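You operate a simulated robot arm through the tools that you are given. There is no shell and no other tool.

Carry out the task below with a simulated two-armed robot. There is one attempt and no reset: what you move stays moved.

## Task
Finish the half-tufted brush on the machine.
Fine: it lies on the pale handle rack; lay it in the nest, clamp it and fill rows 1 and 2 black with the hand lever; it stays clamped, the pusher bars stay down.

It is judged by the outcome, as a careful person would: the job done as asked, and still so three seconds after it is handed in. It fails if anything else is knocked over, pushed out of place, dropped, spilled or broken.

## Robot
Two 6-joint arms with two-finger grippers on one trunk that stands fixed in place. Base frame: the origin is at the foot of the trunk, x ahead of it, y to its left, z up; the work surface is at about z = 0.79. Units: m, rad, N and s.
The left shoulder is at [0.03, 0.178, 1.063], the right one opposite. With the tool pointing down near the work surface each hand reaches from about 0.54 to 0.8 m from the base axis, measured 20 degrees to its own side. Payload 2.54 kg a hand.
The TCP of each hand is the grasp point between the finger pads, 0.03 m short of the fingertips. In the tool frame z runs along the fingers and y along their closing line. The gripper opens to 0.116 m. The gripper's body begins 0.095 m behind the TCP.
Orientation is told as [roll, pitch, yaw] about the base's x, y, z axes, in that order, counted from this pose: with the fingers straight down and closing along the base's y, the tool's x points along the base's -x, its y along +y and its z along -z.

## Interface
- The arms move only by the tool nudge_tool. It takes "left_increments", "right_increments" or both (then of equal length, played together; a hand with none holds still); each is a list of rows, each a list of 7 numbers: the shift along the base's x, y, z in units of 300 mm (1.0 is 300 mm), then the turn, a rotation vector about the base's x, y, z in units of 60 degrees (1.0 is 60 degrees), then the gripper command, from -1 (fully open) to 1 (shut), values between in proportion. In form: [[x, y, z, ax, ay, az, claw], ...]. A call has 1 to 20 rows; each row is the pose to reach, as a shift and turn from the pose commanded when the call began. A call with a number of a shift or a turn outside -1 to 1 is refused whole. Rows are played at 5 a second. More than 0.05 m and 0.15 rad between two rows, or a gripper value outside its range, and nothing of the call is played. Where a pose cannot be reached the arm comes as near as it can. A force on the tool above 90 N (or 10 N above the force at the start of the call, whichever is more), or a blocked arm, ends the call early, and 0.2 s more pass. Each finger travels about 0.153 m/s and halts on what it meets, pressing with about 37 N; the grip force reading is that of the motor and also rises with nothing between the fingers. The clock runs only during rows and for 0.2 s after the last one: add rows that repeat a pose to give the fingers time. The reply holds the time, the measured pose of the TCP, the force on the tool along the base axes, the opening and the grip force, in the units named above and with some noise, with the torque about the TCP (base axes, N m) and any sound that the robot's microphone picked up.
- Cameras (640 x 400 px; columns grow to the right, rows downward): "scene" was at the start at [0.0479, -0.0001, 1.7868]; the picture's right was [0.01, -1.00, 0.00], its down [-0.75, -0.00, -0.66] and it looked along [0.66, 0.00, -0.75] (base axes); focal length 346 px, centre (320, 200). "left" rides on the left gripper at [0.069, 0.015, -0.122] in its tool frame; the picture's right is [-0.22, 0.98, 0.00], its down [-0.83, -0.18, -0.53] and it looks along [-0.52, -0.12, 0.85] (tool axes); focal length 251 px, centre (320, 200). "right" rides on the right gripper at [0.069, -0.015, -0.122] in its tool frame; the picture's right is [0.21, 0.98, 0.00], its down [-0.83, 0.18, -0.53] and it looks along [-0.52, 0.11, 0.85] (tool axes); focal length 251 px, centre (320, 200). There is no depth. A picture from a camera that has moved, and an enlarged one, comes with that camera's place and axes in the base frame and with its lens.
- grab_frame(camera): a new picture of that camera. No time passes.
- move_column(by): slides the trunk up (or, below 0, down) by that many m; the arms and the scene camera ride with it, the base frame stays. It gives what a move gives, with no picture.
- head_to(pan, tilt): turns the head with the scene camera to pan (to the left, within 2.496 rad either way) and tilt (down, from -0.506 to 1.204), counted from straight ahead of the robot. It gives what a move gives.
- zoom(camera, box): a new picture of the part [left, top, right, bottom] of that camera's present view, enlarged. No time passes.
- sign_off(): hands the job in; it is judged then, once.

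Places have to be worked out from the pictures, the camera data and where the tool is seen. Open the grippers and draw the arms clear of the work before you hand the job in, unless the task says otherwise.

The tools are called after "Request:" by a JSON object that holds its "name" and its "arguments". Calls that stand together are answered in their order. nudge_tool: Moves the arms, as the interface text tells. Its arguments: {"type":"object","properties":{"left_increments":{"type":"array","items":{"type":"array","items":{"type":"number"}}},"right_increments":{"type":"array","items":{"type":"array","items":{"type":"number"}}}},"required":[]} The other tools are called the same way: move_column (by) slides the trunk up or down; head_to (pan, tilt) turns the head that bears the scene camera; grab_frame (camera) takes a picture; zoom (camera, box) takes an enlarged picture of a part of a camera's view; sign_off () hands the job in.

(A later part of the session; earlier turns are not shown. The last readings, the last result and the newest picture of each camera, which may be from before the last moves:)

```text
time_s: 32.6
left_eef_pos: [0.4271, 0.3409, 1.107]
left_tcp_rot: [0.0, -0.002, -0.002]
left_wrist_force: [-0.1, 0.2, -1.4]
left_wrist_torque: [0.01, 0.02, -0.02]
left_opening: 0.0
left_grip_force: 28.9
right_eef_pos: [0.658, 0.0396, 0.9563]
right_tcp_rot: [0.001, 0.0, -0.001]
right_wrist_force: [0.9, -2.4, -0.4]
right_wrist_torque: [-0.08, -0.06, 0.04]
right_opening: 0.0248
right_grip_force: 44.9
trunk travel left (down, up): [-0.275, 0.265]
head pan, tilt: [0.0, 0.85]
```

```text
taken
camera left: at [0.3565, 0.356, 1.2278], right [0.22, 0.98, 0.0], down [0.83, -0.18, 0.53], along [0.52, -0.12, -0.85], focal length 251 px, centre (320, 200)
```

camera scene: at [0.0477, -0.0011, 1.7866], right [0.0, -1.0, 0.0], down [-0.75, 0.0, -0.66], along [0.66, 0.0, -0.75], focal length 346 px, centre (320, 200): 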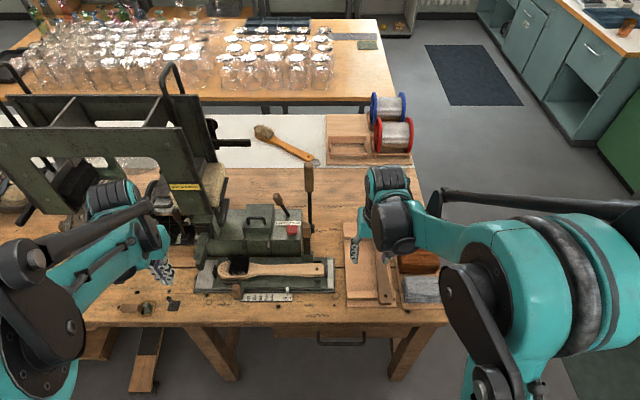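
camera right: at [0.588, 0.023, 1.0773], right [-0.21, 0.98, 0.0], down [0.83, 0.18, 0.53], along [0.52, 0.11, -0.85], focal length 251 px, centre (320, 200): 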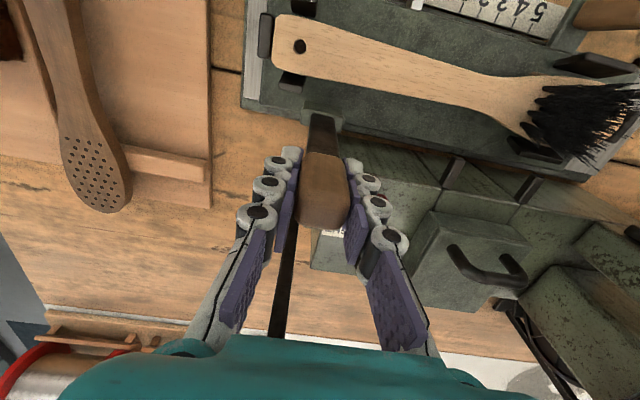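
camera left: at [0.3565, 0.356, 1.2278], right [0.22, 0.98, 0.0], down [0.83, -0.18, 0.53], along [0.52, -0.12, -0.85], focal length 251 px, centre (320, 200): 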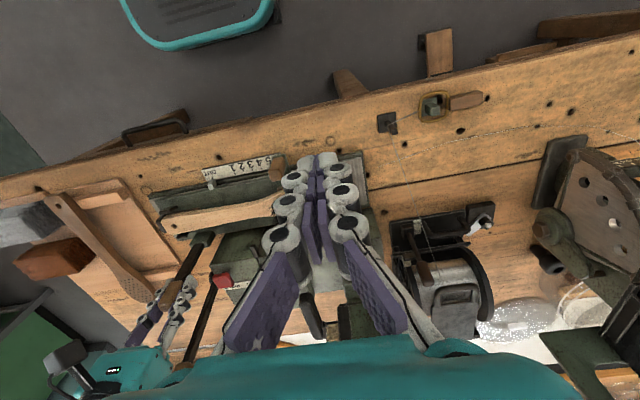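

The lever grip is held. I swing it toward the robot along an arc, first about 20–25 degrees, watching the forces.

Request:
{"name": "nudge_tool", "arguments": {"right_increments": [[-0.035, 0, 0, 0, 0, 0, 1], [-0.071, 0, 0, 0, 0, 0, 1], [-0.105, 0, -0.005, 0, 0, 0, 1], [-0.137, 0, -0.012, 0, 0, 0, 1], [-0.137, 0, -0.012, 0, 0, 0, 1]]}}

Request:
{"name": "grab_frame", "arguments": {"camera": "left"}}

```text
time_s: 33.8
left_eef_pos: [0.43, 0.3398, 1.1058]
left_tcp_rot: [0.0, 0.001, 0.001]
left_wrist_force: [0.4, -0.1, -0.2]
left_wrist_torque: [-0.02, 0.02, -0.02]
left_opening: 0.0003
left_grip_force: 28.5
right_eef_pos: [0.6181, 0.0405, 0.9493]
right_tcp_rot: [0.001, 0.001, -0.001]
right_wrist_force: [17.9, -0.4, -16.3]
right_wrist_torque: [-0.02, -1.39, 0.09]
right_opening: 0.0245
right_grip_force: 45.2
trunk travel left (down, up): [-0.275, 0.265]
head pan, tilt: [0.0, 0.85]
```

```text
taken
camera left: at [0.3595, 0.3565, 1.2265], right [0.22, 0.98, 0.0], down [0.83, -0.18, 0.53], along [0.52, -0.12, -0.85], focal length 251 px, centre (320, 200)
```

left: 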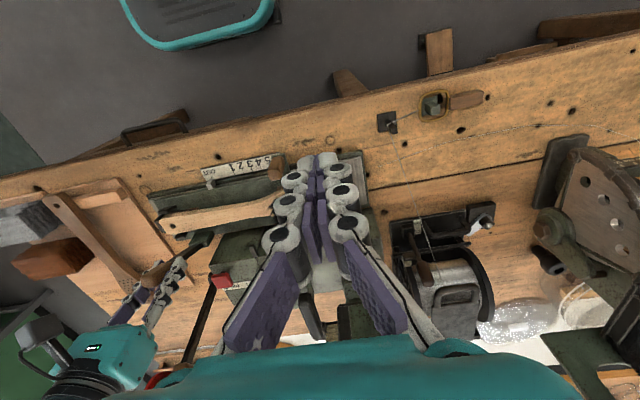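

The lever follows; I continue the arc and let the hand pitch along with it.

Request:
{"name": "nudge_tool", "arguments": {"right_increments": [[-0.036, 0, -0.016, 0, -0.06, 0, 1], [-0.072, 0, -0.03, 0, -0.12, 0, 1], [-0.106, 0, -0.05, 0, -0.18, 0, 1], [-0.136, 0, -0.072, 0, -0.24, 0, 1], [-0.165, 0, -0.097, 0, -0.3, 0, 1], [-0.19, 0, -0.127, 0, -0.36, 0, 1], [-0.19, 0, -0.127, 0, -0.36, 0, 1]]}}

Request:
{"name": "grab_frame", "arguments": {"camera": "left"}}

Request:
{"name": "grab_frame", "arguments": {"camera": "right"}}

```text
time_s: 35.4
left_eef_pos: [0.4308, 0.3411, 1.1053]
left_tcp_rot: [0.001, 0.004, 0.0]
left_wrist_force: [1.1, 0.0, 0.2]
left_wrist_torque: [0.03, -0.03, -0.02]
left_opening: 0.0001
left_grip_force: 28.6
right_eef_pos: [0.5627, 0.04, 0.9117]
right_tcp_rot: [0.002, -0.376, -0.002]
right_wrist_force: [33.6, 0.8, -10.3]
right_wrist_torque: [-0.1, -1.29, 0.06]
right_opening: 0.0247
right_grip_force: 44.8
trunk travel left (down, up): [-0.275, 0.265]
head pan, tilt: [0.0, 0.85]
```

```text
taken
camera left: at [0.3607, 0.3566, 1.2263], right [0.22, 0.98, 0.0], down [0.83, -0.18, 0.53], along [0.52, -0.12, -0.85], focal length 251 px, centre (320, 200)
```

left: 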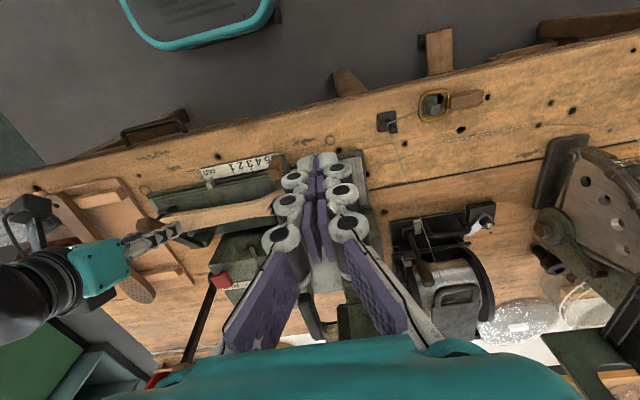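

```text
taken
camera right: at [0.453, 0.0226, 0.9979], right [-0.2, 0.98, -0.08], down [0.57, 0.18, 0.8], along [0.8, 0.11, -0.59], focal length 251 px, centre (320, 200)
```

right: 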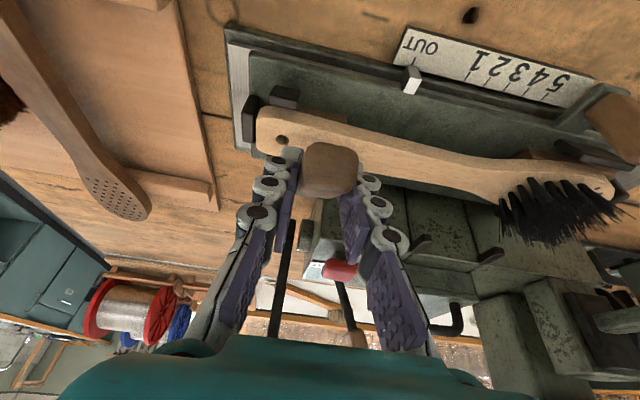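

The lever is about halfway (≈50°). Fitting the circle gives a pivot near (0.66, 0.828) with radius 0.128; I continue along that arc to about 78°.

Request:
{"name": "nudge_tool", "arguments": {"right_increments": [[-0.025, 0, -0.043, 0, -0.04, 0, 1], [-0.046, 0, -0.085, 0, -0.08, 0, 1], [-0.06, 0, -0.112, 0, -0.12, 0, 1], [-0.07, 0, -0.139, 0, -0.16, 0, 1], [-0.079, 0, -0.168, 0, -0.2, 0, 1], [-0.086, 0, -0.196, 0, -0.24, 0, 1]]}}

Request:
{"name": "grab_frame", "arguments": {"camera": "right"}}

Request:
{"name": "grab_frame", "arguments": {"camera": "scene"}}

```text
time_s: 36.8
left_eef_pos: [0.4206, 0.3397, 1.1084]
left_tcp_rot: [0.001, -0.005, 0.0]
left_wrist_force: [-0.4, -0.2, 0.5]
left_wrist_torque: [-0.01, -0.02, -0.03]
left_opening: 0.0
left_grip_force: 28.9
right_eef_pos: [0.5793, 0.074, 0.8894]
right_tcp_rot: [-0.002, -0.629, -0.001]
right_wrist_force: [-39.7, 0.9, 19.1]
right_wrist_torque: [-0.23, 0.33, -0.18]
right_opening: 0.024
right_grip_force: 44.7
right hand out of reach, approached as far as the arm can: row 2, 3, 4, 5, 6
trunk travel left (down, up): [-0.275, 0.265]
head pan, tilt: [0.0, 0.85]
```

```text
taken
camera right: at [0.4516, 0.0565, 0.9472], right [-0.17, 0.98, -0.13], down [0.35, 0.18, 0.92], along [0.92, 0.11, -0.38], focal length 251 px, centre (320, 200)
```

right: 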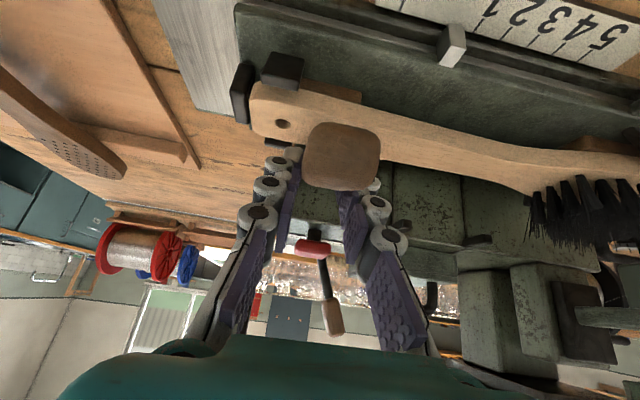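

```text
taken
camera scene: at [0.0399, 0.0, 1.787], right [0.0, -1.0, 0.0], down [-0.75, 0.0, -0.66], along [0.66, 0.0, -0.75], focal length 346 px, centre (320, 200)
```

scene: 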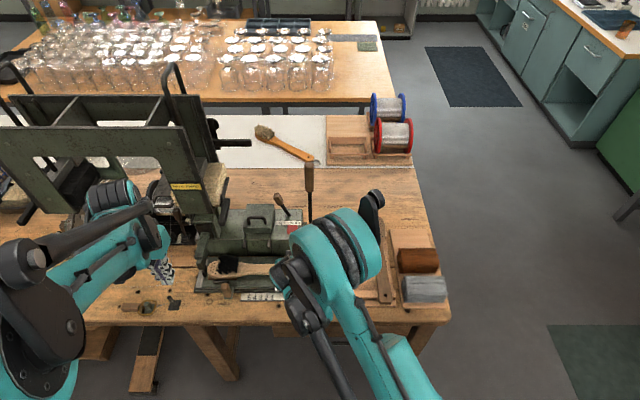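

The pitched pose ran out of reach and the hand slid the carriage a few cm to the left with the lever still held. I open the fingers without moving to release the lever and look.

Request:
{"name": "nudge_tool", "arguments": {"right_increments": [[0, 0, 0, 0, 0, 0, 0.3], [0, 0, 0, 0, 0, 0, 0.0], [0, 0, 0, 0, 0, 0, 0.0]]}}

Request:
{"name": "grab_frame", "arguments": {"camera": "right"}}

Request:
{"name": "zoom", "arguments": {"camera": "scene", "box": [190, 210, 350, 310]}}

Request:
{"name": "grab_frame", "arguments": {"camera": "left"}}

```text
time_s: 37.6
left_eef_pos: [0.4271, 0.3395, 1.1061]
left_tcp_rot: [0.001, 0.0, -0.003]
left_wrist_force: [0.2, 0.8, 0.9]
left_wrist_torque: [-0.02, 0.02, 0.01]
left_opening: 0.0002
left_grip_force: 28.1
right_eef_pos: [0.5845, 0.0727, 0.8884]
right_tcp_rot: [-0.001, -0.625, -0.001]
right_wrist_force: [-0.5, 0.0, 0.6]
right_wrist_torque: [-0.02, -0.01, -0.02]
right_opening: 0.0582
right_grip_force: 0.1
trunk travel left (down, up): [-0.275, 0.265]
head pan, tilt: [0.0, 0.85]
```

```text
taken
camera right: at [0.4566, 0.0559, 0.9446], right [-0.17, 0.98, -0.13], down [0.36, 0.18, 0.92], along [0.92, 0.11, -0.38], focal length 251 px, centre (320, 200)
```

right: 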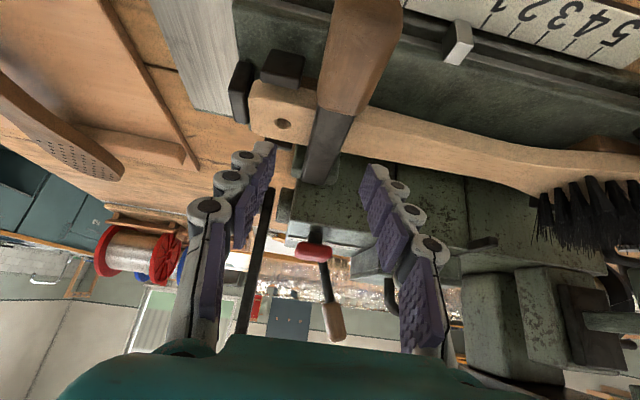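

```text
4.00 times, centred on (270, 260) of scene
camera zoom: at [0.0486, -0.0003, 1.7866], right [0.0, -1.0, 0.0], down [-0.75, 0.0, -0.66], along [0.66, 0.0, -0.75], focal length 1384 px, centre (520, -40)
```

zoom: 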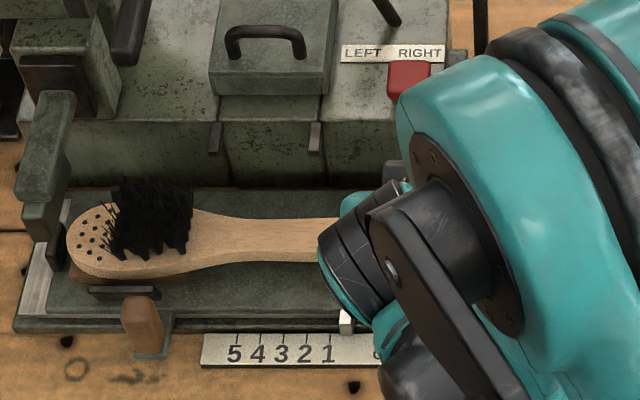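

```text
taken
camera left: at [0.3571, 0.3565, 1.2275], right [0.22, 0.98, 0.0], down [0.83, -0.18, 0.53], along [0.52, -0.12, -0.85], focal length 251 px, centre (320, 200)
```

left: 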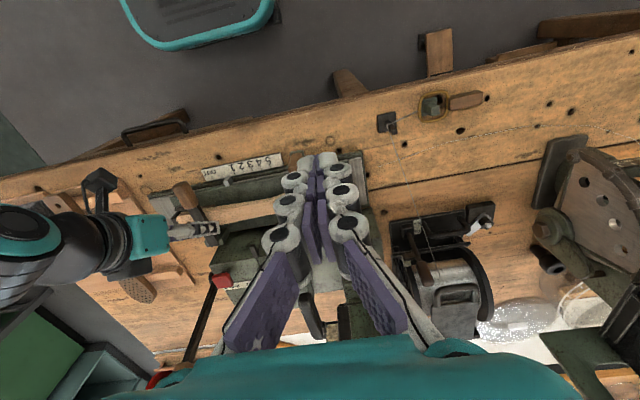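

The lever dropped forward when released. I raise the hand straight up and restore its pitch to see the lever and the CLAMPED indicator.

Request:
{"name": "nudge_tool", "arguments": {"right_increments": [[0, 0, 0.08, 0, 0.05, 0, 0.0], [0, 0, 0.2, 0, 0.15, 0, 0.0], [0, 0, 0.32, 0, 0.28, 0, 0.0], [0, -0.08, 0.42, 0, 0.4, 0, 0.0], [0, -0.2, 0.5, 0, 0.5, 0, 0.0], [-0.05, -0.34, 0.55, 0, 0.6, 0, 0.0], [-0.15, -0.45, 0.55, 0, 0.6, 0, 0.0], [-0.25, -0.55, 0.55, 0, 0.6, 0, 0.0]]}}

Request:
{"name": "grab_frame", "arguments": {"camera": "scene"}}

Request:
{"name": "zoom", "arguments": {"camera": "scene", "box": [190, 170, 350, 310]}}

Request:
{"name": "zoom", "arguments": {"camera": "left", "box": [120, 150, 280, 270]}}

```text
time_s: 39.4
left_eef_pos: [0.4263, 0.3397, 1.1068]
left_tcp_rot: [0.001, -0.003, 0.0]
left_wrist_force: [0.0, 0.0, 0.8]
left_wrist_torque: [0.02, 0.01, 0.01]
left_opening: 0.0
left_grip_force: 28.8
right_eef_pos: [0.5074, -0.0947, 1.0537]
right_tcp_rot: [0.003, 0.001, -0.001]
right_wrist_force: [0.5, -0.3, -0.5]
right_wrist_torque: [0.04, -0.07, -0.02]
right_opening: 0.0578
right_grip_force: 0.1
trunk travel left (down, up): [-0.275, 0.265]
head pan, tilt: [0.0, 0.85]
```

```text
taken
camera scene: at [0.0465, -0.0018, 1.7867], right [0.0, -1.0, 0.0], down [-0.75, 0.0, -0.66], along [0.66, 0.0, -0.75], focal length 346 px, centre (320, 200)
```

scene: 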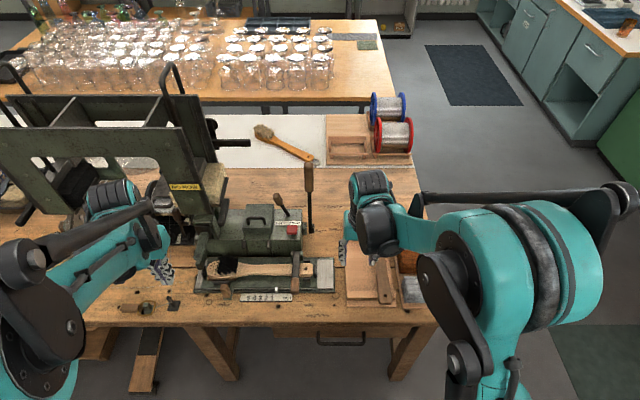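

```text
2.86 times, centred on (270, 240) of scene
camera zoom: at [0.0465, -0.0018, 1.7867], right [0.0, -1.0, 0.0], down [-0.75, 0.0, -0.66], along [0.66, 0.0, -0.75], focal length 988 px, centre (463, 86)
```

zoom: 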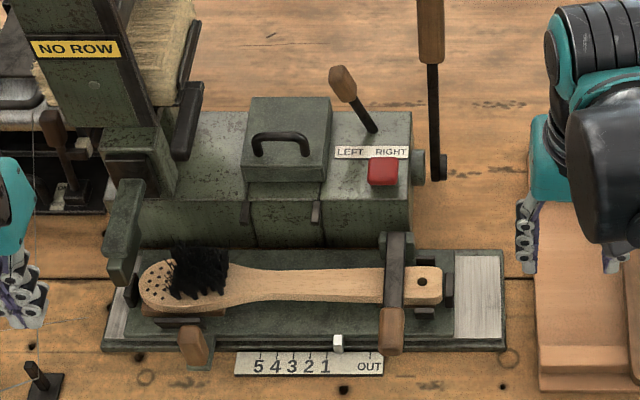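

```text
3.33 times, centred on (200, 210) of left
camera zoom: at [0.3554, 0.3555, 1.2283], right [0.22, 0.98, 0.0], down [0.82, -0.18, 0.54], along [0.52, -0.11, -0.84], focal length 838 px, centre (720, 167)
```

zoom: 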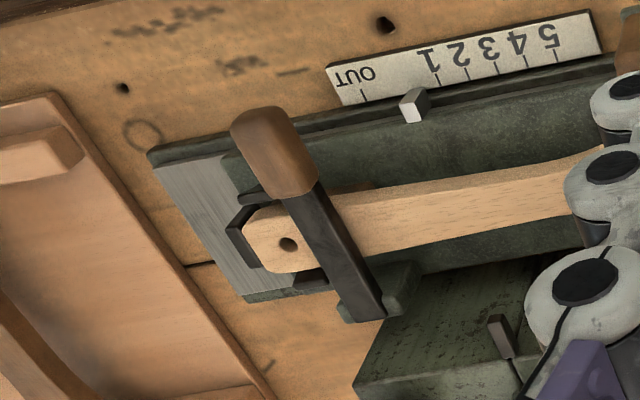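

The indicator changed to "NO ROW": the brush is clamped and the carriage now needs to be put on row 1. I open the left hand and bring it over the carriage grip at about (0.517, 0.277).

Request:
{"name": "nudge_tool", "arguments": {"left_increments": [[0.06, -0.04, -0.05, 0, 0, 0, 0], [0.13, -0.09, -0.12, 0, 0, 0, 0], [0.2, -0.14, -0.2, 0, 0, 0, 0], [0.27, -0.19, -0.3, 0, 0, 0, 0], [0.303, -0.21, -0.42, 0, 0, 0, 0], [0.303, -0.21, -0.52, 0, 0, 0, 0], [0.303, -0.21, -0.52, 0, 0, 0, 0]]}}

Request:
{"name": "grab_frame", "arguments": {"camera": "left"}}

Request:
{"name": "zoom", "arguments": {"camera": "scene", "box": [180, 210, 340, 310]}}

```text
time_s: 41.0
left_eef_pos: [0.5183, 0.2765, 0.9504]
left_tcp_rot: [0.0, -0.002, -0.003]
left_wrist_force: [-0.9, -0.6, 0.2]
left_wrist_torque: [0.01, 0.02, 0.04]
left_opening: 0.0582
left_grip_force: 0.1
right_eef_pos: [0.5095, -0.0947, 1.0527]
right_tcp_rot: [0.001, 0.001, -0.003]
right_wrist_force: [0.0, 0.8, -0.2]
right_wrist_torque: [0.02, -0.02, -0.01]
right_opening: 0.0581
right_grip_force: 0.0
trunk travel left (down, up): [-0.275, 0.265]
head pan, tilt: [0.0, 0.85]
```

```text
taken
camera left: at [0.4472, 0.293, 1.0718], right [0.22, 0.98, 0.0], down [0.83, -0.18, 0.53], along [0.52, -0.12, -0.84], focal length 251 px, centre (320, 200)
```

left: 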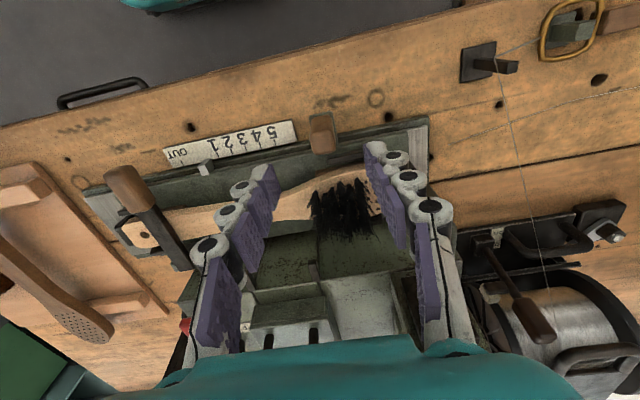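

```text
4.00 times, centred on (260, 260) of scene
camera zoom: at [0.0472, -0.0006, 1.7867], right [0.0, -1.0, 0.0], down [-0.75, 0.0, -0.66], along [0.66, 0.0, -0.75], focal length 1384 px, centre (560, -40)
```

zoom: 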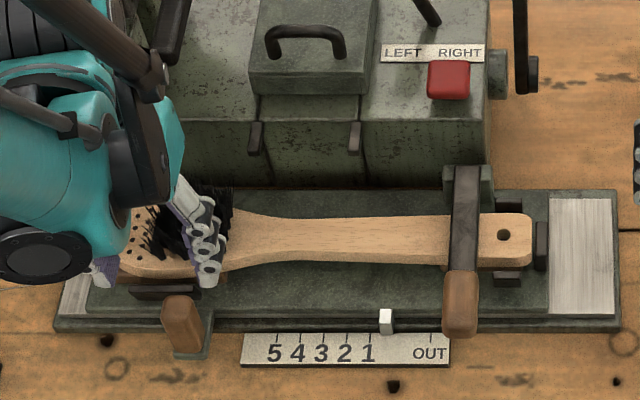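

The carriage grip lies right below (≈0.52, 0.278). I lower to z≈0.853 and close on it.

Request:
{"name": "nudge_tool", "arguments": {"left_increments": [[0.005, 0.004, -0.1, 0, 0, 0, 0], [0.005, 0.004, -0.2, 0, 0, 0, 0], [0.005, 0.004, -0.29, 0, 0, 0, 0], [0.005, 0.004, -0.325, 0, 0, 0, 0], [0.005, 0.004, -0.325, 0, 0, 0, 0.3], [0.005, 0.004, -0.325, 0, 0, 0, 0.7], [0.005, 0.004, -0.325, 0, 0, 0, 1]]}}

Request:
{"name": "grab_frame", "arguments": {"camera": "left"}}

Request:
{"name": "zoom", "arguments": {"camera": "scene", "box": [180, 170, 340, 310]}}

```text
time_s: 42.6
left_eef_pos: [0.519, 0.2761, 0.8514]
left_tcp_rot: [0.001, 0.001, -0.001]
left_wrist_force: [-1.3, -0.8, -3.0]
left_wrist_torque: [-0.04, -0.19, 0.05]
left_opening: 0.0215
left_grip_force: 45.1
right_eef_pos: [0.5086, -0.0939, 1.0519]
right_tcp_rot: [0.001, 0.0, -0.002]
right_wrist_force: [-0.3, 0.3, -0.2]
right_wrist_torque: [0.0, 0.01, -0.03]
right_opening: 0.0581
right_grip_force: 0.0
trunk travel left (down, up): [-0.275, 0.265]
head pan, tilt: [0.0, 0.85]
```

```text
taken
camera left: at [0.4492, 0.2929, 0.9733], right [0.22, 0.98, 0.0], down [0.83, -0.18, 0.53], along [0.52, -0.12, -0.85], focal length 251 px, centre (320, 200)
```

left: 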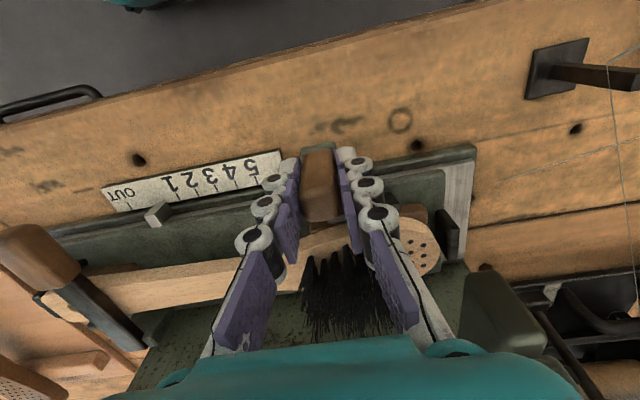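

```text
2.86 times, centred on (260, 240) of scene
camera zoom: at [0.0477, -0.0004, 1.7866], right [0.0, -1.0, 0.0], down [-0.75, 0.0, -0.66], along [0.66, 0.0, -0.75], focal length 988 px, centre (491, 86)
```

zoom: 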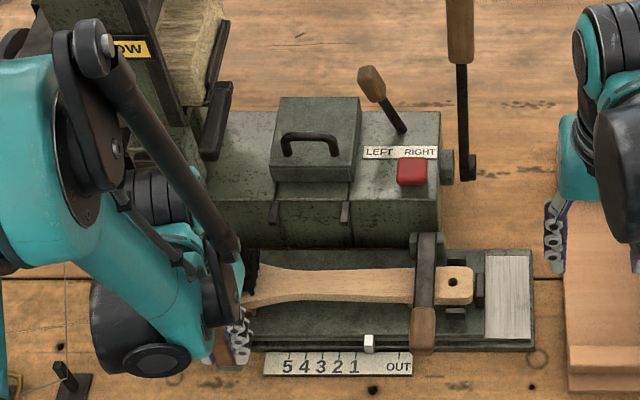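

The grip is held. I zoom on the scale to judge the distance to mark 1.

Request:
{"name": "zoom", "arguments": {"camera": "left", "box": [100, 140, 300, 240]}}

Request:
{"name": "zoom", "arguments": {"camera": "scene", "box": [240, 280, 300, 310]}}

Request:
{"name": "zoom", "arguments": {"camera": "scene", "box": [160, 150, 260, 210]}}

```text
3.20 times, centred on (200, 190) of left
camera zoom: at [0.4492, 0.2929, 0.9733], right [0.22, 0.98, 0.0], down [0.83, -0.18, 0.53], along [0.52, -0.12, -0.85], focal length 805 px, centre (704, 232)
```

zoom: 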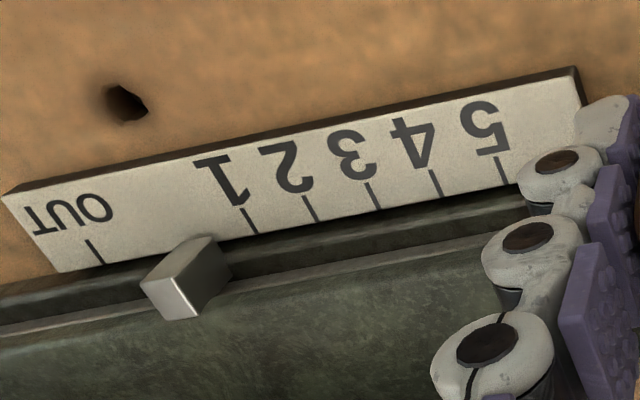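

```text
10.67 times, centred on (270, 295) of scene
camera zoom: at [0.0477, -0.0004, 1.7866], right [0.0, -1.0, 0.0], down [-0.75, 0.0, -0.66], along [0.66, 0.0, -0.75], focal length 3690 px, centre (853, -813)
```

zoom: 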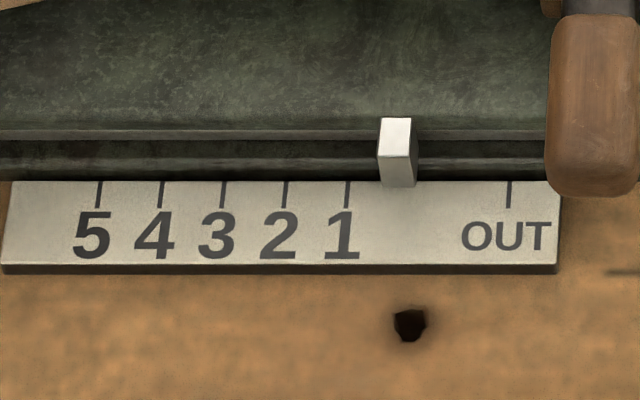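

```text
6.40 times, centred on (210, 180) of scene
camera zoom: at [0.0477, -0.0004, 1.7866], right [0.0, -1.0, 0.0], down [-0.75, 0.0, -0.66], along [0.66, 0.0, -0.75], focal length 2214 px, centre (1024, 328)
```

zoom: 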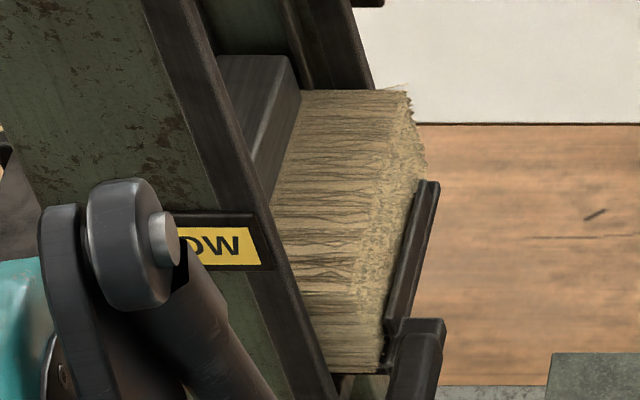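

The pointer is about 14.5 mm short of mark 1 (pitch ≈18 mm). I slide the carriage left by that amount.

Request:
{"name": "nudge_tool", "arguments": {"left_increments": [[0, 0.016, 0, 0, 0, 0, 1], [0, 0.032, 0, 0, 0, 0, 1], [0, 0.048, 0, 0, 0, 0, 1], [0, 0.048, 0, 0, 0, 0, 1]]}}

Request:
{"name": "zoom", "arguments": {"camera": "scene", "box": [240, 280, 300, 310]}}

Request:
{"name": "zoom", "arguments": {"camera": "scene", "box": [160, 150, 260, 210]}}

Request:
{"name": "zoom", "arguments": {"camera": "left", "box": [100, 140, 300, 240]}}

```text
time_s: 43.6
left_eef_pos: [0.5195, 0.2917, 0.8523]
left_tcp_rot: [-0.004, 0.002, -0.002]
left_wrist_force: [-9.3, -2.6, -24.9]
left_wrist_torque: [0.0, -0.28, 0.05]
left_opening: 0.0213
left_grip_force: 45.3
right_eef_pos: [0.5083, -0.0931, 1.0527]
right_tcp_rot: [0.0, 0.0, -0.002]
right_wrist_force: [-0.3, -0.7, 0.0]
right_wrist_torque: [-0.05, -0.03, 0.0]
right_opening: 0.058
right_grip_force: 0.0
trunk travel left (down, up): [-0.275, 0.265]
head pan, tilt: [0.0, 0.85]
```

```text
10.67 times, centred on (270, 295) of scene
camera zoom: at [0.0488, 0.0006, 1.7865], right [0.0, -1.0, 0.0], down [-0.75, 0.0, -0.66], along [0.66, 0.0, -0.75], focal length 3690 px, centre (853, -813)
```

zoom: 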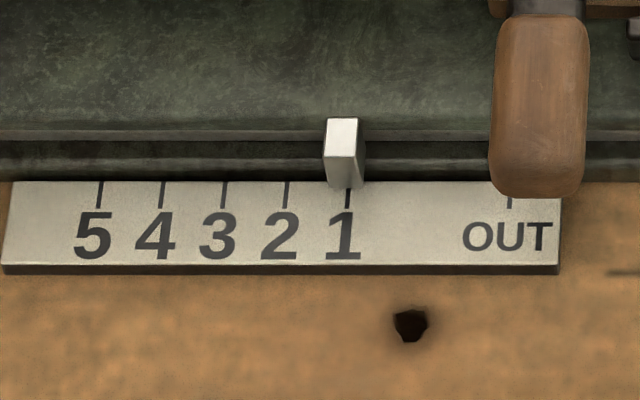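

```text
6.40 times, centred on (210, 180) of scene
camera zoom: at [0.0488, 0.0006, 1.7865], right [0.0, -1.0, 0.0], down [-0.75, 0.0, -0.66], along [0.66, 0.0, -0.75], focal length 2214 px, centre (1024, 328)
```

zoom: 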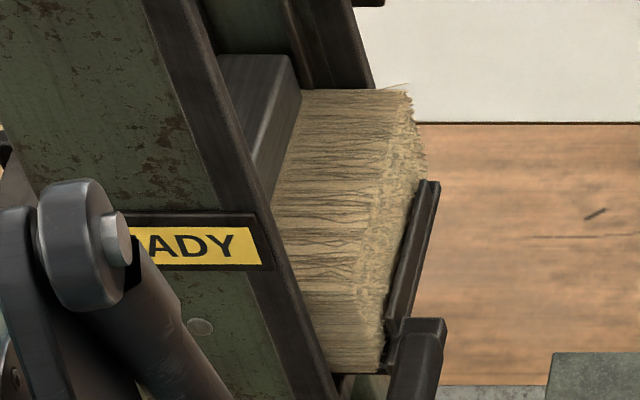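

```text
3.20 times, centred on (200, 190) of left
camera zoom: at [0.4495, 0.3088, 0.9734], right [0.22, 0.98, 0.0], down [0.83, -0.18, 0.53], along [0.52, -0.12, -0.85], focal length 805 px, centre (704, 232)
```

zoom: 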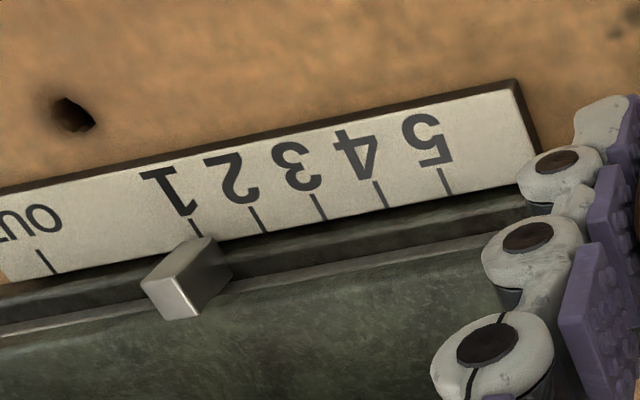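

The indicator shows "READY" with the pointer on mark 1. Now I look at the hand lever more precisely with the right and scene cameras.

Request:
{"name": "grab_frame", "arguments": {"camera": "right"}}

Request:
{"name": "zoom", "arguments": {"camera": "scene", "box": [270, 140, 350, 260]}}

Request:
{"name": "zoom", "arguments": {"camera": "scene", "box": [190, 170, 350, 310]}}

```text
taken
camera right: at [0.4396, -0.1106, 1.1731], right [-0.21, 0.98, 0.0], down [0.83, 0.18, 0.53], along [0.52, 0.11, -0.85], focal length 251 px, centre (320, 200)
```

right: 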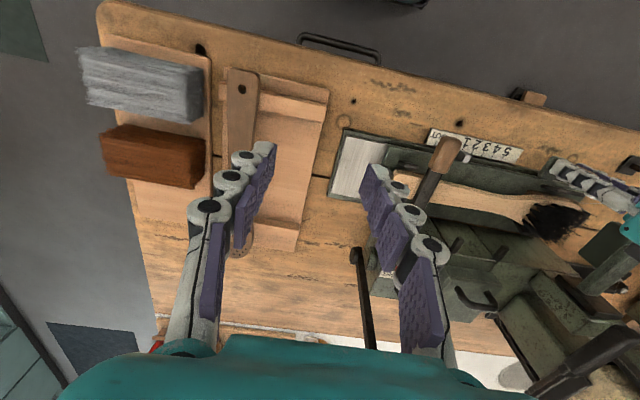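

```text
3.33 times, centred on (310, 200) of scene
camera zoom: at [0.0488, 0.0006, 1.7865], right [0.0, -1.0, 0.0], down [-0.75, 0.0, -0.66], along [0.66, 0.0, -0.75], focal length 1153 px, centre (353, 200)
```

zoom: 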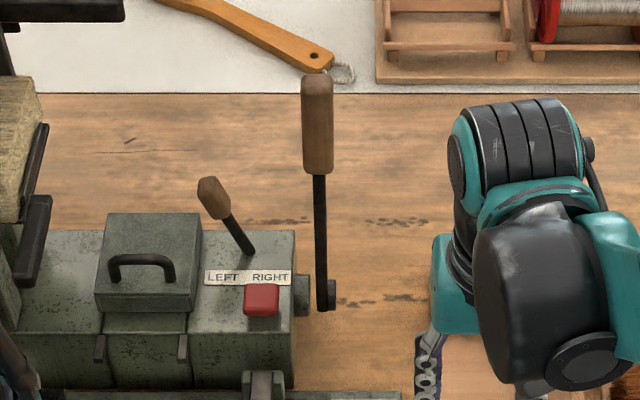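

```text
2.86 times, centred on (270, 240) of scene
camera zoom: at [0.0488, 0.0006, 1.7865], right [0.0, -1.0, 0.0], down [-0.75, 0.0, -0.66], along [0.66, 0.0, -0.75], focal length 988 px, centre (463, 86)
```

zoom: 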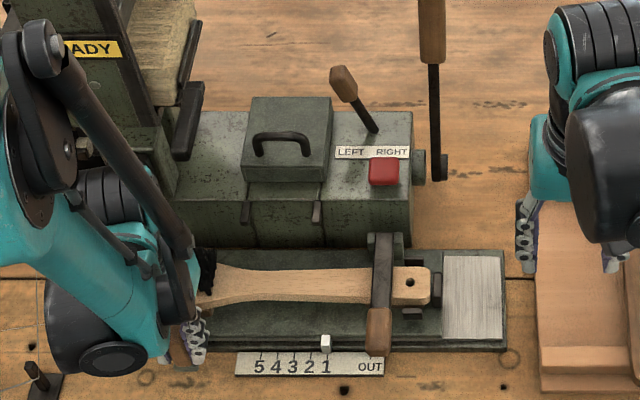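

The hand lever grip spans about (0.765, 0.03, 1.01) to (0.783, 0.03, 1.107), pivot near (0.735, 0.03, 0.85). I pitch the right hand forward about 42° and approach to in front of it.

Request:
{"name": "nudge_tool", "arguments": {"right_increments": [[0.03, 0.05, 0.03, 0, -0.12, 0, 0], [0.08, 0.12, 0.06, 0, -0.24, 0, 0], [0.15, 0.2, 0.1, 0, -0.36, 0, 0], [0.25, 0.28, 0.13, 0, -0.48, 0, 0], [0.36, 0.35, 0.16, 0, -0.6, 0, 0], [0.48, 0.4, 0.18, 0, -0.7, 0, 0], [0.6, 0.41, 0.18, 0, -0.7, 0, 0], [0.6, 0.41, 0.18, 0, -0.7, 0, 0]]}}

Request:
{"name": "grab_frame", "arguments": {"camera": "right"}}

Request:
{"name": "grab_frame", "arguments": {"camera": "scene"}}

```text
time_s: 45.4
left_eef_pos: [0.519, 0.2931, 0.8514]
left_tcp_rot: [-0.003, 0.0, 0.0]
left_wrist_force: [-16.2, -2.6, -29.8]
left_wrist_torque: [-0.09, 0.58, 0.03]
left_opening: 0.0213
left_grip_force: 45.1
right_eef_pos: [0.691, 0.0324, 1.1082]
right_tcp_rot: [0.001, -0.735, -0.001]
right_wrist_force: [0.1, 0.2, 0.4]
right_wrist_torque: [0.01, 0.02, 0.02]
right_opening: 0.0583
right_grip_force: 0.1
trunk travel left (down, up): [-0.275, 0.265]
head pan, tilt: [0.0, 0.85]
```

```text
taken
camera right: at [0.5567, 0.0147, 1.1518], right [-0.16, 0.98, -0.14], down [0.26, 0.18, 0.95], along [0.95, 0.11, -0.28], focal length 251 px, centre (320, 200)
```

right: 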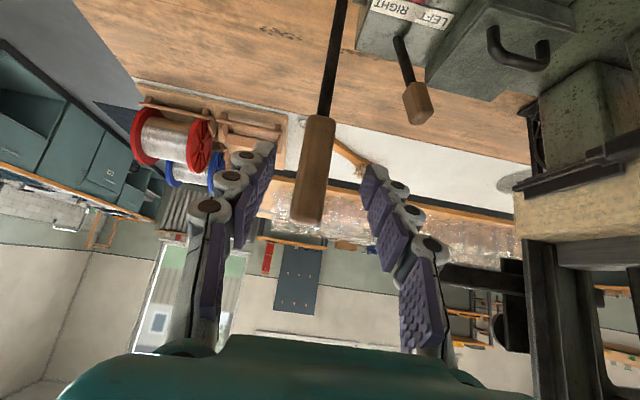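

```text
taken
camera scene: at [0.0485, 0.001, 1.7865], right [0.0, -1.0, 0.0], down [-0.75, 0.0, -0.66], along [0.66, 0.0, -0.75], focal length 346 px, centre (320, 200)
```

scene: 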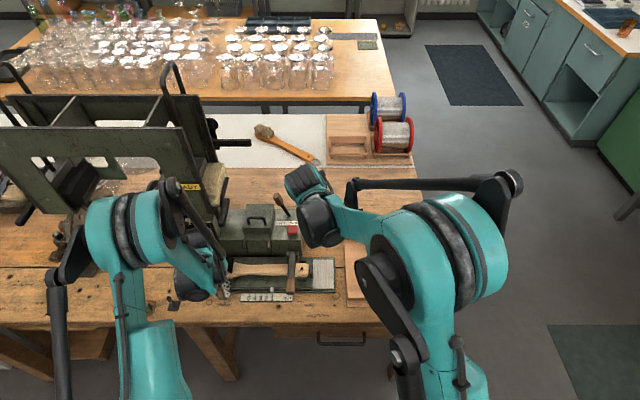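

The lever is centred between the fingers (y≈0.031). I advance to the middle of its grip and close, and also relax the left hand's hold on the carriage grip.

Request:
{"name": "nudge_tool", "arguments": {"right_increments": [[0.07, -0.004, -0.045, 0, 0, 0, 0], [0.14, -0.004, -0.09, 0, 0, 0, 0], [0.21, -0.004, -0.135, 0, 0, 0, 0], [0.27, -0.004, -0.177, 0, 0, 0, 0], [0.27, -0.004, -0.177, 0, 0, 0, 0.3], [0.27, -0.004, -0.177, 0, 0, 0, 0.7], [0.27, -0.004, -0.177, 0, 0, 0, 1]], "left_increments": [[0, 0, 0, 0, 0, 0, 0.8], [0, 0, 0, 0, 0, 0, 0.6], [0, 0, 0, 0, 0, 0, 0.3], [0, 0, 0, 0, 0, 0, 0.2], [0, 0, 0, 0, 0, 0, 0.2], [0, 0, 0, 0, 0, 0, 0.2], [0, 0, 0, 0, 0, 0, 0.2]]}}

Request:
{"name": "grab_frame", "arguments": {"camera": "right"}}

Request:
{"name": "zoom", "arguments": {"camera": "scene", "box": [160, 150, 340, 310]}}

```text
time_s: 47.0
left_eef_pos: [0.5187, 0.2931, 0.8528]
left_tcp_rot: [-0.001, 0.0, 0.002]
left_wrist_force: [0.2, -0.3, -0.5]
left_wrist_torque: [-0.01, 0.03, -0.02]
left_opening: 0.0464
left_grip_force: 0.1
right_eef_pos: [0.7704, 0.0315, 1.0561]
right_tcp_rot: [0.0, -0.733, -0.002]
right_wrist_force: [3.0, 10.0, 1.9]
right_wrist_torque: [0.29, 0.05, 0.1]
right_opening: 0.0265
right_grip_force: 44.8
trunk travel left (down, up): [-0.275, 0.265]
head pan, tilt: [0.0, 0.85]
```

```text
taken
camera right: at [0.6381, 0.0144, 1.0989], right [-0.16, 0.98, -0.14], down [0.26, 0.18, 0.95], along [0.95, 0.12, -0.28], focal length 251 px, centre (320, 200)
```

right: 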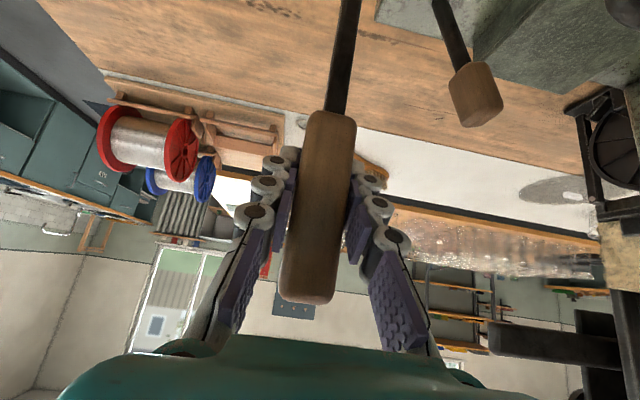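

```text
2.50 times, centred on (250, 230) of scene
camera zoom: at [0.0482, 0.0016, 1.7866], right [0.0, -1.0, 0.0], down [-0.75, 0.0, -0.66], along [0.66, 0.0, -0.75], focal length 865 px, centre (495, 125)
```

zoom: 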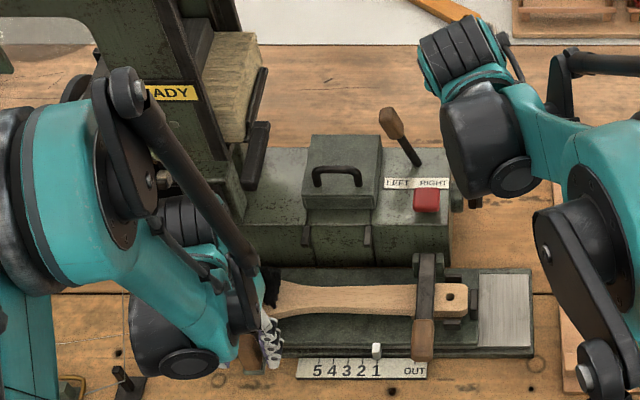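

Still READY with the carriage free, and the lever grip is held. I pull the lever forward along its arc, the first ~20°.

Request:
{"name": "nudge_tool", "arguments": {"right_increments": [[-0.04, 0, 0.005, 0, 0, 0, 1], [-0.082, 0, 0.009, 0, 0, 0, 1], [-0.125, 0, 0.009, 0, 0, 0, 1], [-0.167, 0, 0.008, 0, 0, 0, 1], [-0.205, 0, 0.004, 0, 0, 0, 1], [-0.239, 0, -0.001, 0, 0, 0, 1]]}}

Request:
{"name": "grab_frame", "arguments": {"camera": "right"}}

```text
time_s: 48.4
left_eef_pos: [0.5214, 0.2932, 0.8516]
left_tcp_rot: [-0.001, 0.002, 0.0]
left_wrist_force: [-0.1, -0.5, 0.6]
left_wrist_torque: [-0.02, 0.02, 0.02]
left_opening: 0.0463
left_grip_force: 0.0
right_eef_pos: [0.7019, 0.0307, 1.0534]
right_tcp_rot: [-0.001, -0.731, -0.003]
right_wrist_force: [11.9, 16.5, -6.3]
right_wrist_torque: [0.44, -1.23, 0.15]
right_opening: 0.0266
right_grip_force: 44.9
trunk travel left (down, up): [-0.275, 0.265]
head pan, tilt: [0.0, 0.85]
```

```text
taken
camera right: at [0.5677, 0.0146, 1.0978], right [-0.16, 0.98, -0.14], down [0.26, 0.18, 0.95], along [0.95, 0.11, -0.28], focal length 251 px, centre (320, 200)
```

right: 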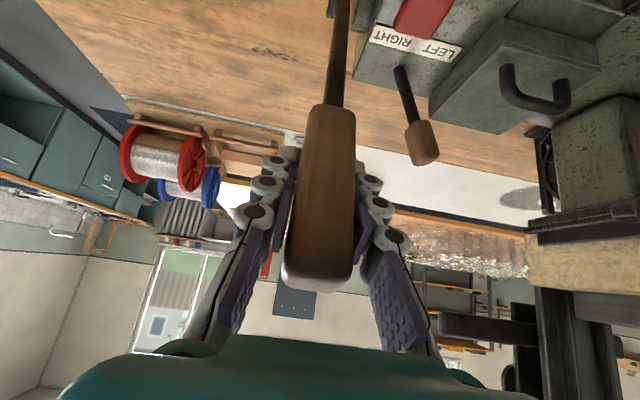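

The lever moves freely. I carry on along the arc to about 45°, slightly easing the hand's pitch and following the lever in y.

Request:
{"name": "nudge_tool", "arguments": {"right_increments": [[-0.068, 0.004, -0.013, 0, 0, 0, 1], [-0.136, 0.004, -0.035, 0, 0, 0, 1], [-0.202, 0.004, -0.065, 0, 0.03, 0, 1], [-0.265, 0.004, -0.101, 0, 0.07, 0, 1], [-0.323, 0.004, -0.143, 0, 0.11, 0, 1], [-0.376, 0.004, -0.191, 0, 0.15, 0, 1]]}}

Request:
{"name": "grab_frame", "arguments": {"camera": "right"}}

Request:
{"name": "zoom", "arguments": {"camera": "scene", "box": [160, 150, 340, 310]}}

```text
time_s: 49.8
left_eef_pos: [0.5212, 0.2931, 0.8518]
left_tcp_rot: [-0.002, 0.001, -0.002]
left_wrist_force: [-0.2, 0.1, 0.6]
left_wrist_torque: [-0.02, 0.0, 0.0]
left_opening: 0.0462
left_grip_force: 0.1
right_eef_pos: [0.5911, 0.0325, 0.9969]
right_tcp_rot: [0.0, -0.576, 0.001]
right_wrist_force: [22.2, 10.2, -2.5]
right_wrist_torque: [0.22, -1.74, 0.04]
right_opening: 0.0275
right_grip_force: 44.5
trunk travel left (down, up): [-0.275, 0.265]
head pan, tilt: [0.0, 0.85]
heard: click
```

```text
taken
camera right: at [0.4658, 0.0147, 1.0609], right [-0.18, 0.98, -0.12], down [0.4, 0.18, 0.9], along [0.9, 0.11, -0.42], focal length 251 px, centre (320, 200)
```

right: 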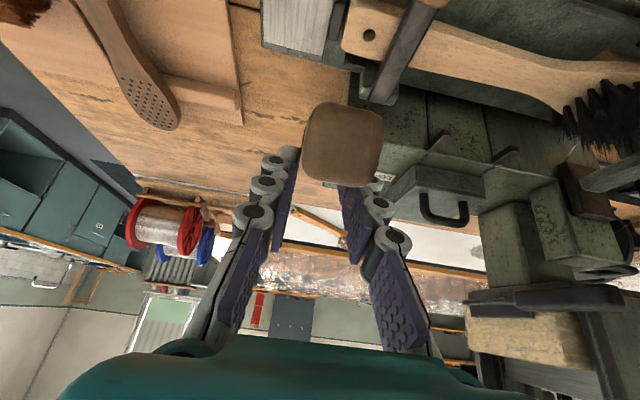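

```text
2.50 times, centred on (250, 230) of scene
camera zoom: at [0.0517, 0.0014, 1.7865], right [0.0, -1.0, 0.0], down [-0.75, 0.0, -0.66], along [0.66, 0.0, -0.75], focal length 865 px, centre (495, 125)
```

zoom: 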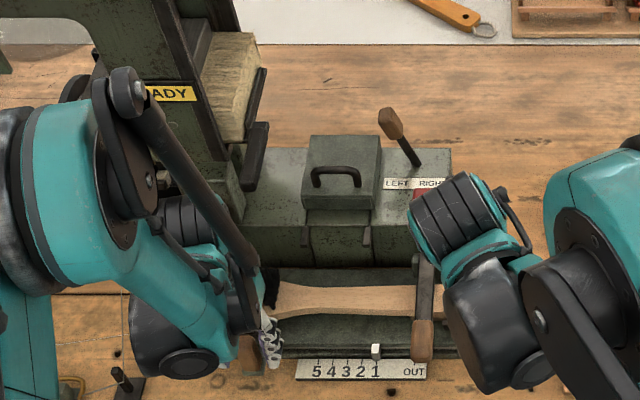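

A click was heard near the end of the pull. I look at the brush head with the left camera to see whether the stroke filled anything.

Request:
{"name": "grab_frame", "arguments": {"camera": "left"}}

Request:
{"name": "zoom", "arguments": {"camera": "left", "box": [250, 140, 500, 300]}}

Request:
{"name": "zoom", "arguments": {"camera": "right", "box": [500, 20, 640, 240]}}

```text
taken
camera left: at [0.4514, 0.3091, 0.9729], right [0.22, 0.98, 0.0], down [0.83, -0.18, 0.53], along [0.52, -0.12, -0.85], focal length 251 px, centre (320, 200)
```

left: 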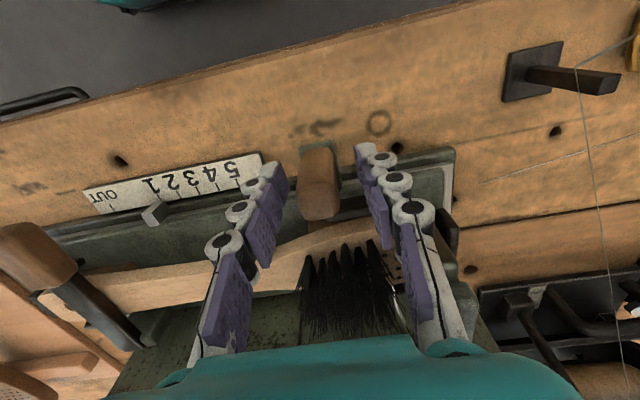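

```text
2.50 times, centred on (375, 220) of left
camera zoom: at [0.4514, 0.3091, 0.9729], right [0.22, 0.98, 0.0], down [0.83, -0.18, 0.53], along [0.52, -0.12, -0.85], focal length 629 px, centre (182, 150)
```

zoom: 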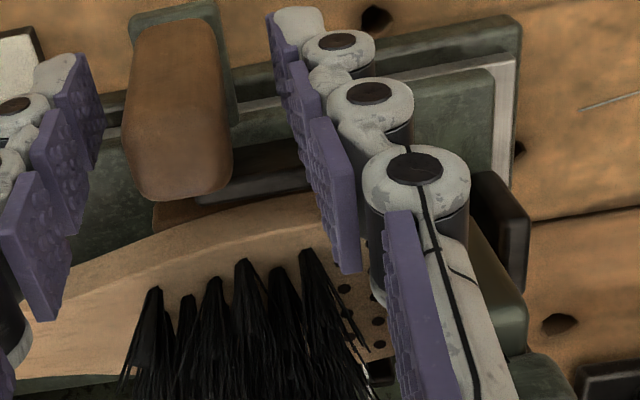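

```text
1.82 times, centred on (570, 130) of right
camera zoom: at [0.4658, 0.0147, 1.0609], right [-0.18, 0.98, -0.12], down [0.4, 0.18, 0.9], along [0.9, 0.11, -0.42], focal length 457 px, centre (-134, 327)
```

zoom: 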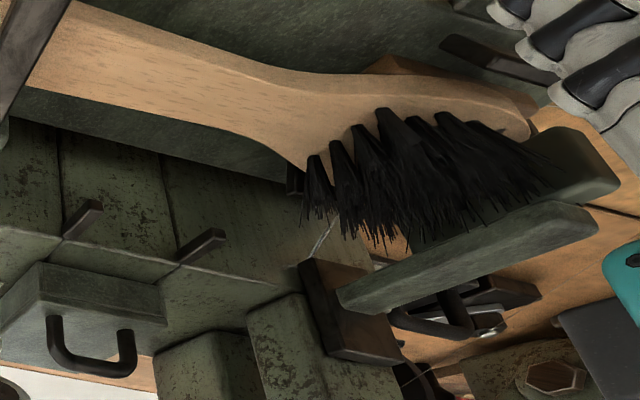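

The result isn't visible yet and the lever has not hit a stop. I pull a little further in small steps.

Request:
{"name": "nudge_tool", "arguments": {"right_increments": [[-0.028, 0, -0.028, 0, 0.03, 0, 1], [-0.055, 0, -0.056, 0, 0.06, 0, 1], [-0.055, 0, -0.056, 0, 0.06, 0, 1]]}}

```text
time_s: 50.6
left_eef_pos: [0.5193, 0.2932, 0.8536]
left_tcp_rot: [-0.002, 0.0, -0.003]
left_wrist_force: [0.8, -0.3, -0.4]
left_wrist_torque: [0.01, 0.0, -0.02]
left_opening: 0.0464
left_grip_force: 0.1
right_eef_pos: [0.5735, 0.0327, 0.9817]
right_tcp_rot: [0.002, -0.52, -0.003]
right_wrist_force: [31.2, 6.9, 33.6]
right_wrist_torque: [0.14, -1.29, 0.09]
right_opening: 0.0277
right_grip_force: 45.1
trunk travel left (down, up): [-0.275, 0.265]
head pan, tilt: [0.0, 0.85]
```

The resistance shows the lever at its stop. I swing it back along the arc to its rest position.

Request:
{"name": "nudge_tool", "arguments": {"right_increments": [[0.048, 0, 0.053, 0, -0.03, 0, 1], [0.102, 0, 0.102, 0, -0.06, 0, 1], [0.16, 0, 0.144, 0, -0.1, 0, 1], [0.223, 0, 0.18, 0, -0.14, 0, 1], [0.288, 0, 0.209, 0, -0.18, 0, 1], [0.357, 0, 0.232, 0, -0.21, 0, 1], [0.427, -0.003, 0.247, 0, -0.21, 0, 1], [0.499, -0.004, 0.254, 0, -0.21, 0, 1], [0.571, -0.004, 0.254, 0, -0.21, 0, 1], [0.631, -0.004, 0.248, 0, -0.21, 0, 1]]}}

Request:
{"name": "grab_frame", "arguments": {"camera": "right"}}

Request:
{"name": "zoom", "arguments": {"camera": "scene", "box": [160, 150, 340, 310]}}

```text
time_s: 52.8
left_eef_pos: [0.5147, 0.292, 0.8536]
left_tcp_rot: [-0.002, -0.005, -0.001]
left_wrist_force: [0.7, -0.4, 0.5]
left_wrist_torque: [0.01, 0.01, 0.01]
left_opening: 0.0462
left_grip_force: 0.1
right_eef_pos: [0.7554, 0.0324, 1.0556]
right_tcp_rot: [-0.001, -0.731, 0.001]
right_wrist_force: [-39.3, 6.4, 4.7]
right_wrist_torque: [0.07, 1.31, 0.25]
right_opening: 0.0272
right_grip_force: 44.5
trunk travel left (down, up): [-0.275, 0.265]
head pan, tilt: [0.0, 0.85]
```

```text
taken
camera right: at [0.6214, 0.0147, 1.0988], right [-0.16, 0.98, -0.14], down [0.26, 0.18, 0.95], along [0.95, 0.11, -0.28], focal length 251 px, centre (320, 200)
```

right: 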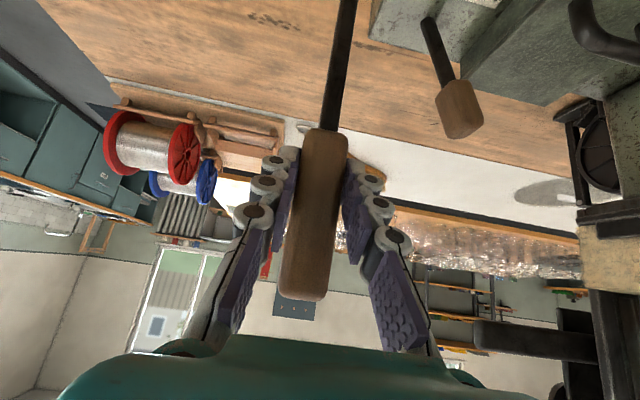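

```text
2.50 times, centred on (250, 230) of scene
camera zoom: at [0.0404, 0.0009, 1.7867], right [0.0, -1.0, 0.0], down [-0.75, 0.0, -0.66], along [0.66, 0.0, -0.75], focal length 865 px, centre (495, 125)
```

zoom: 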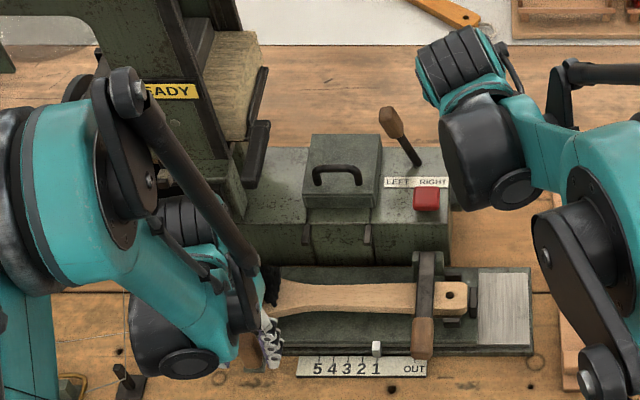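

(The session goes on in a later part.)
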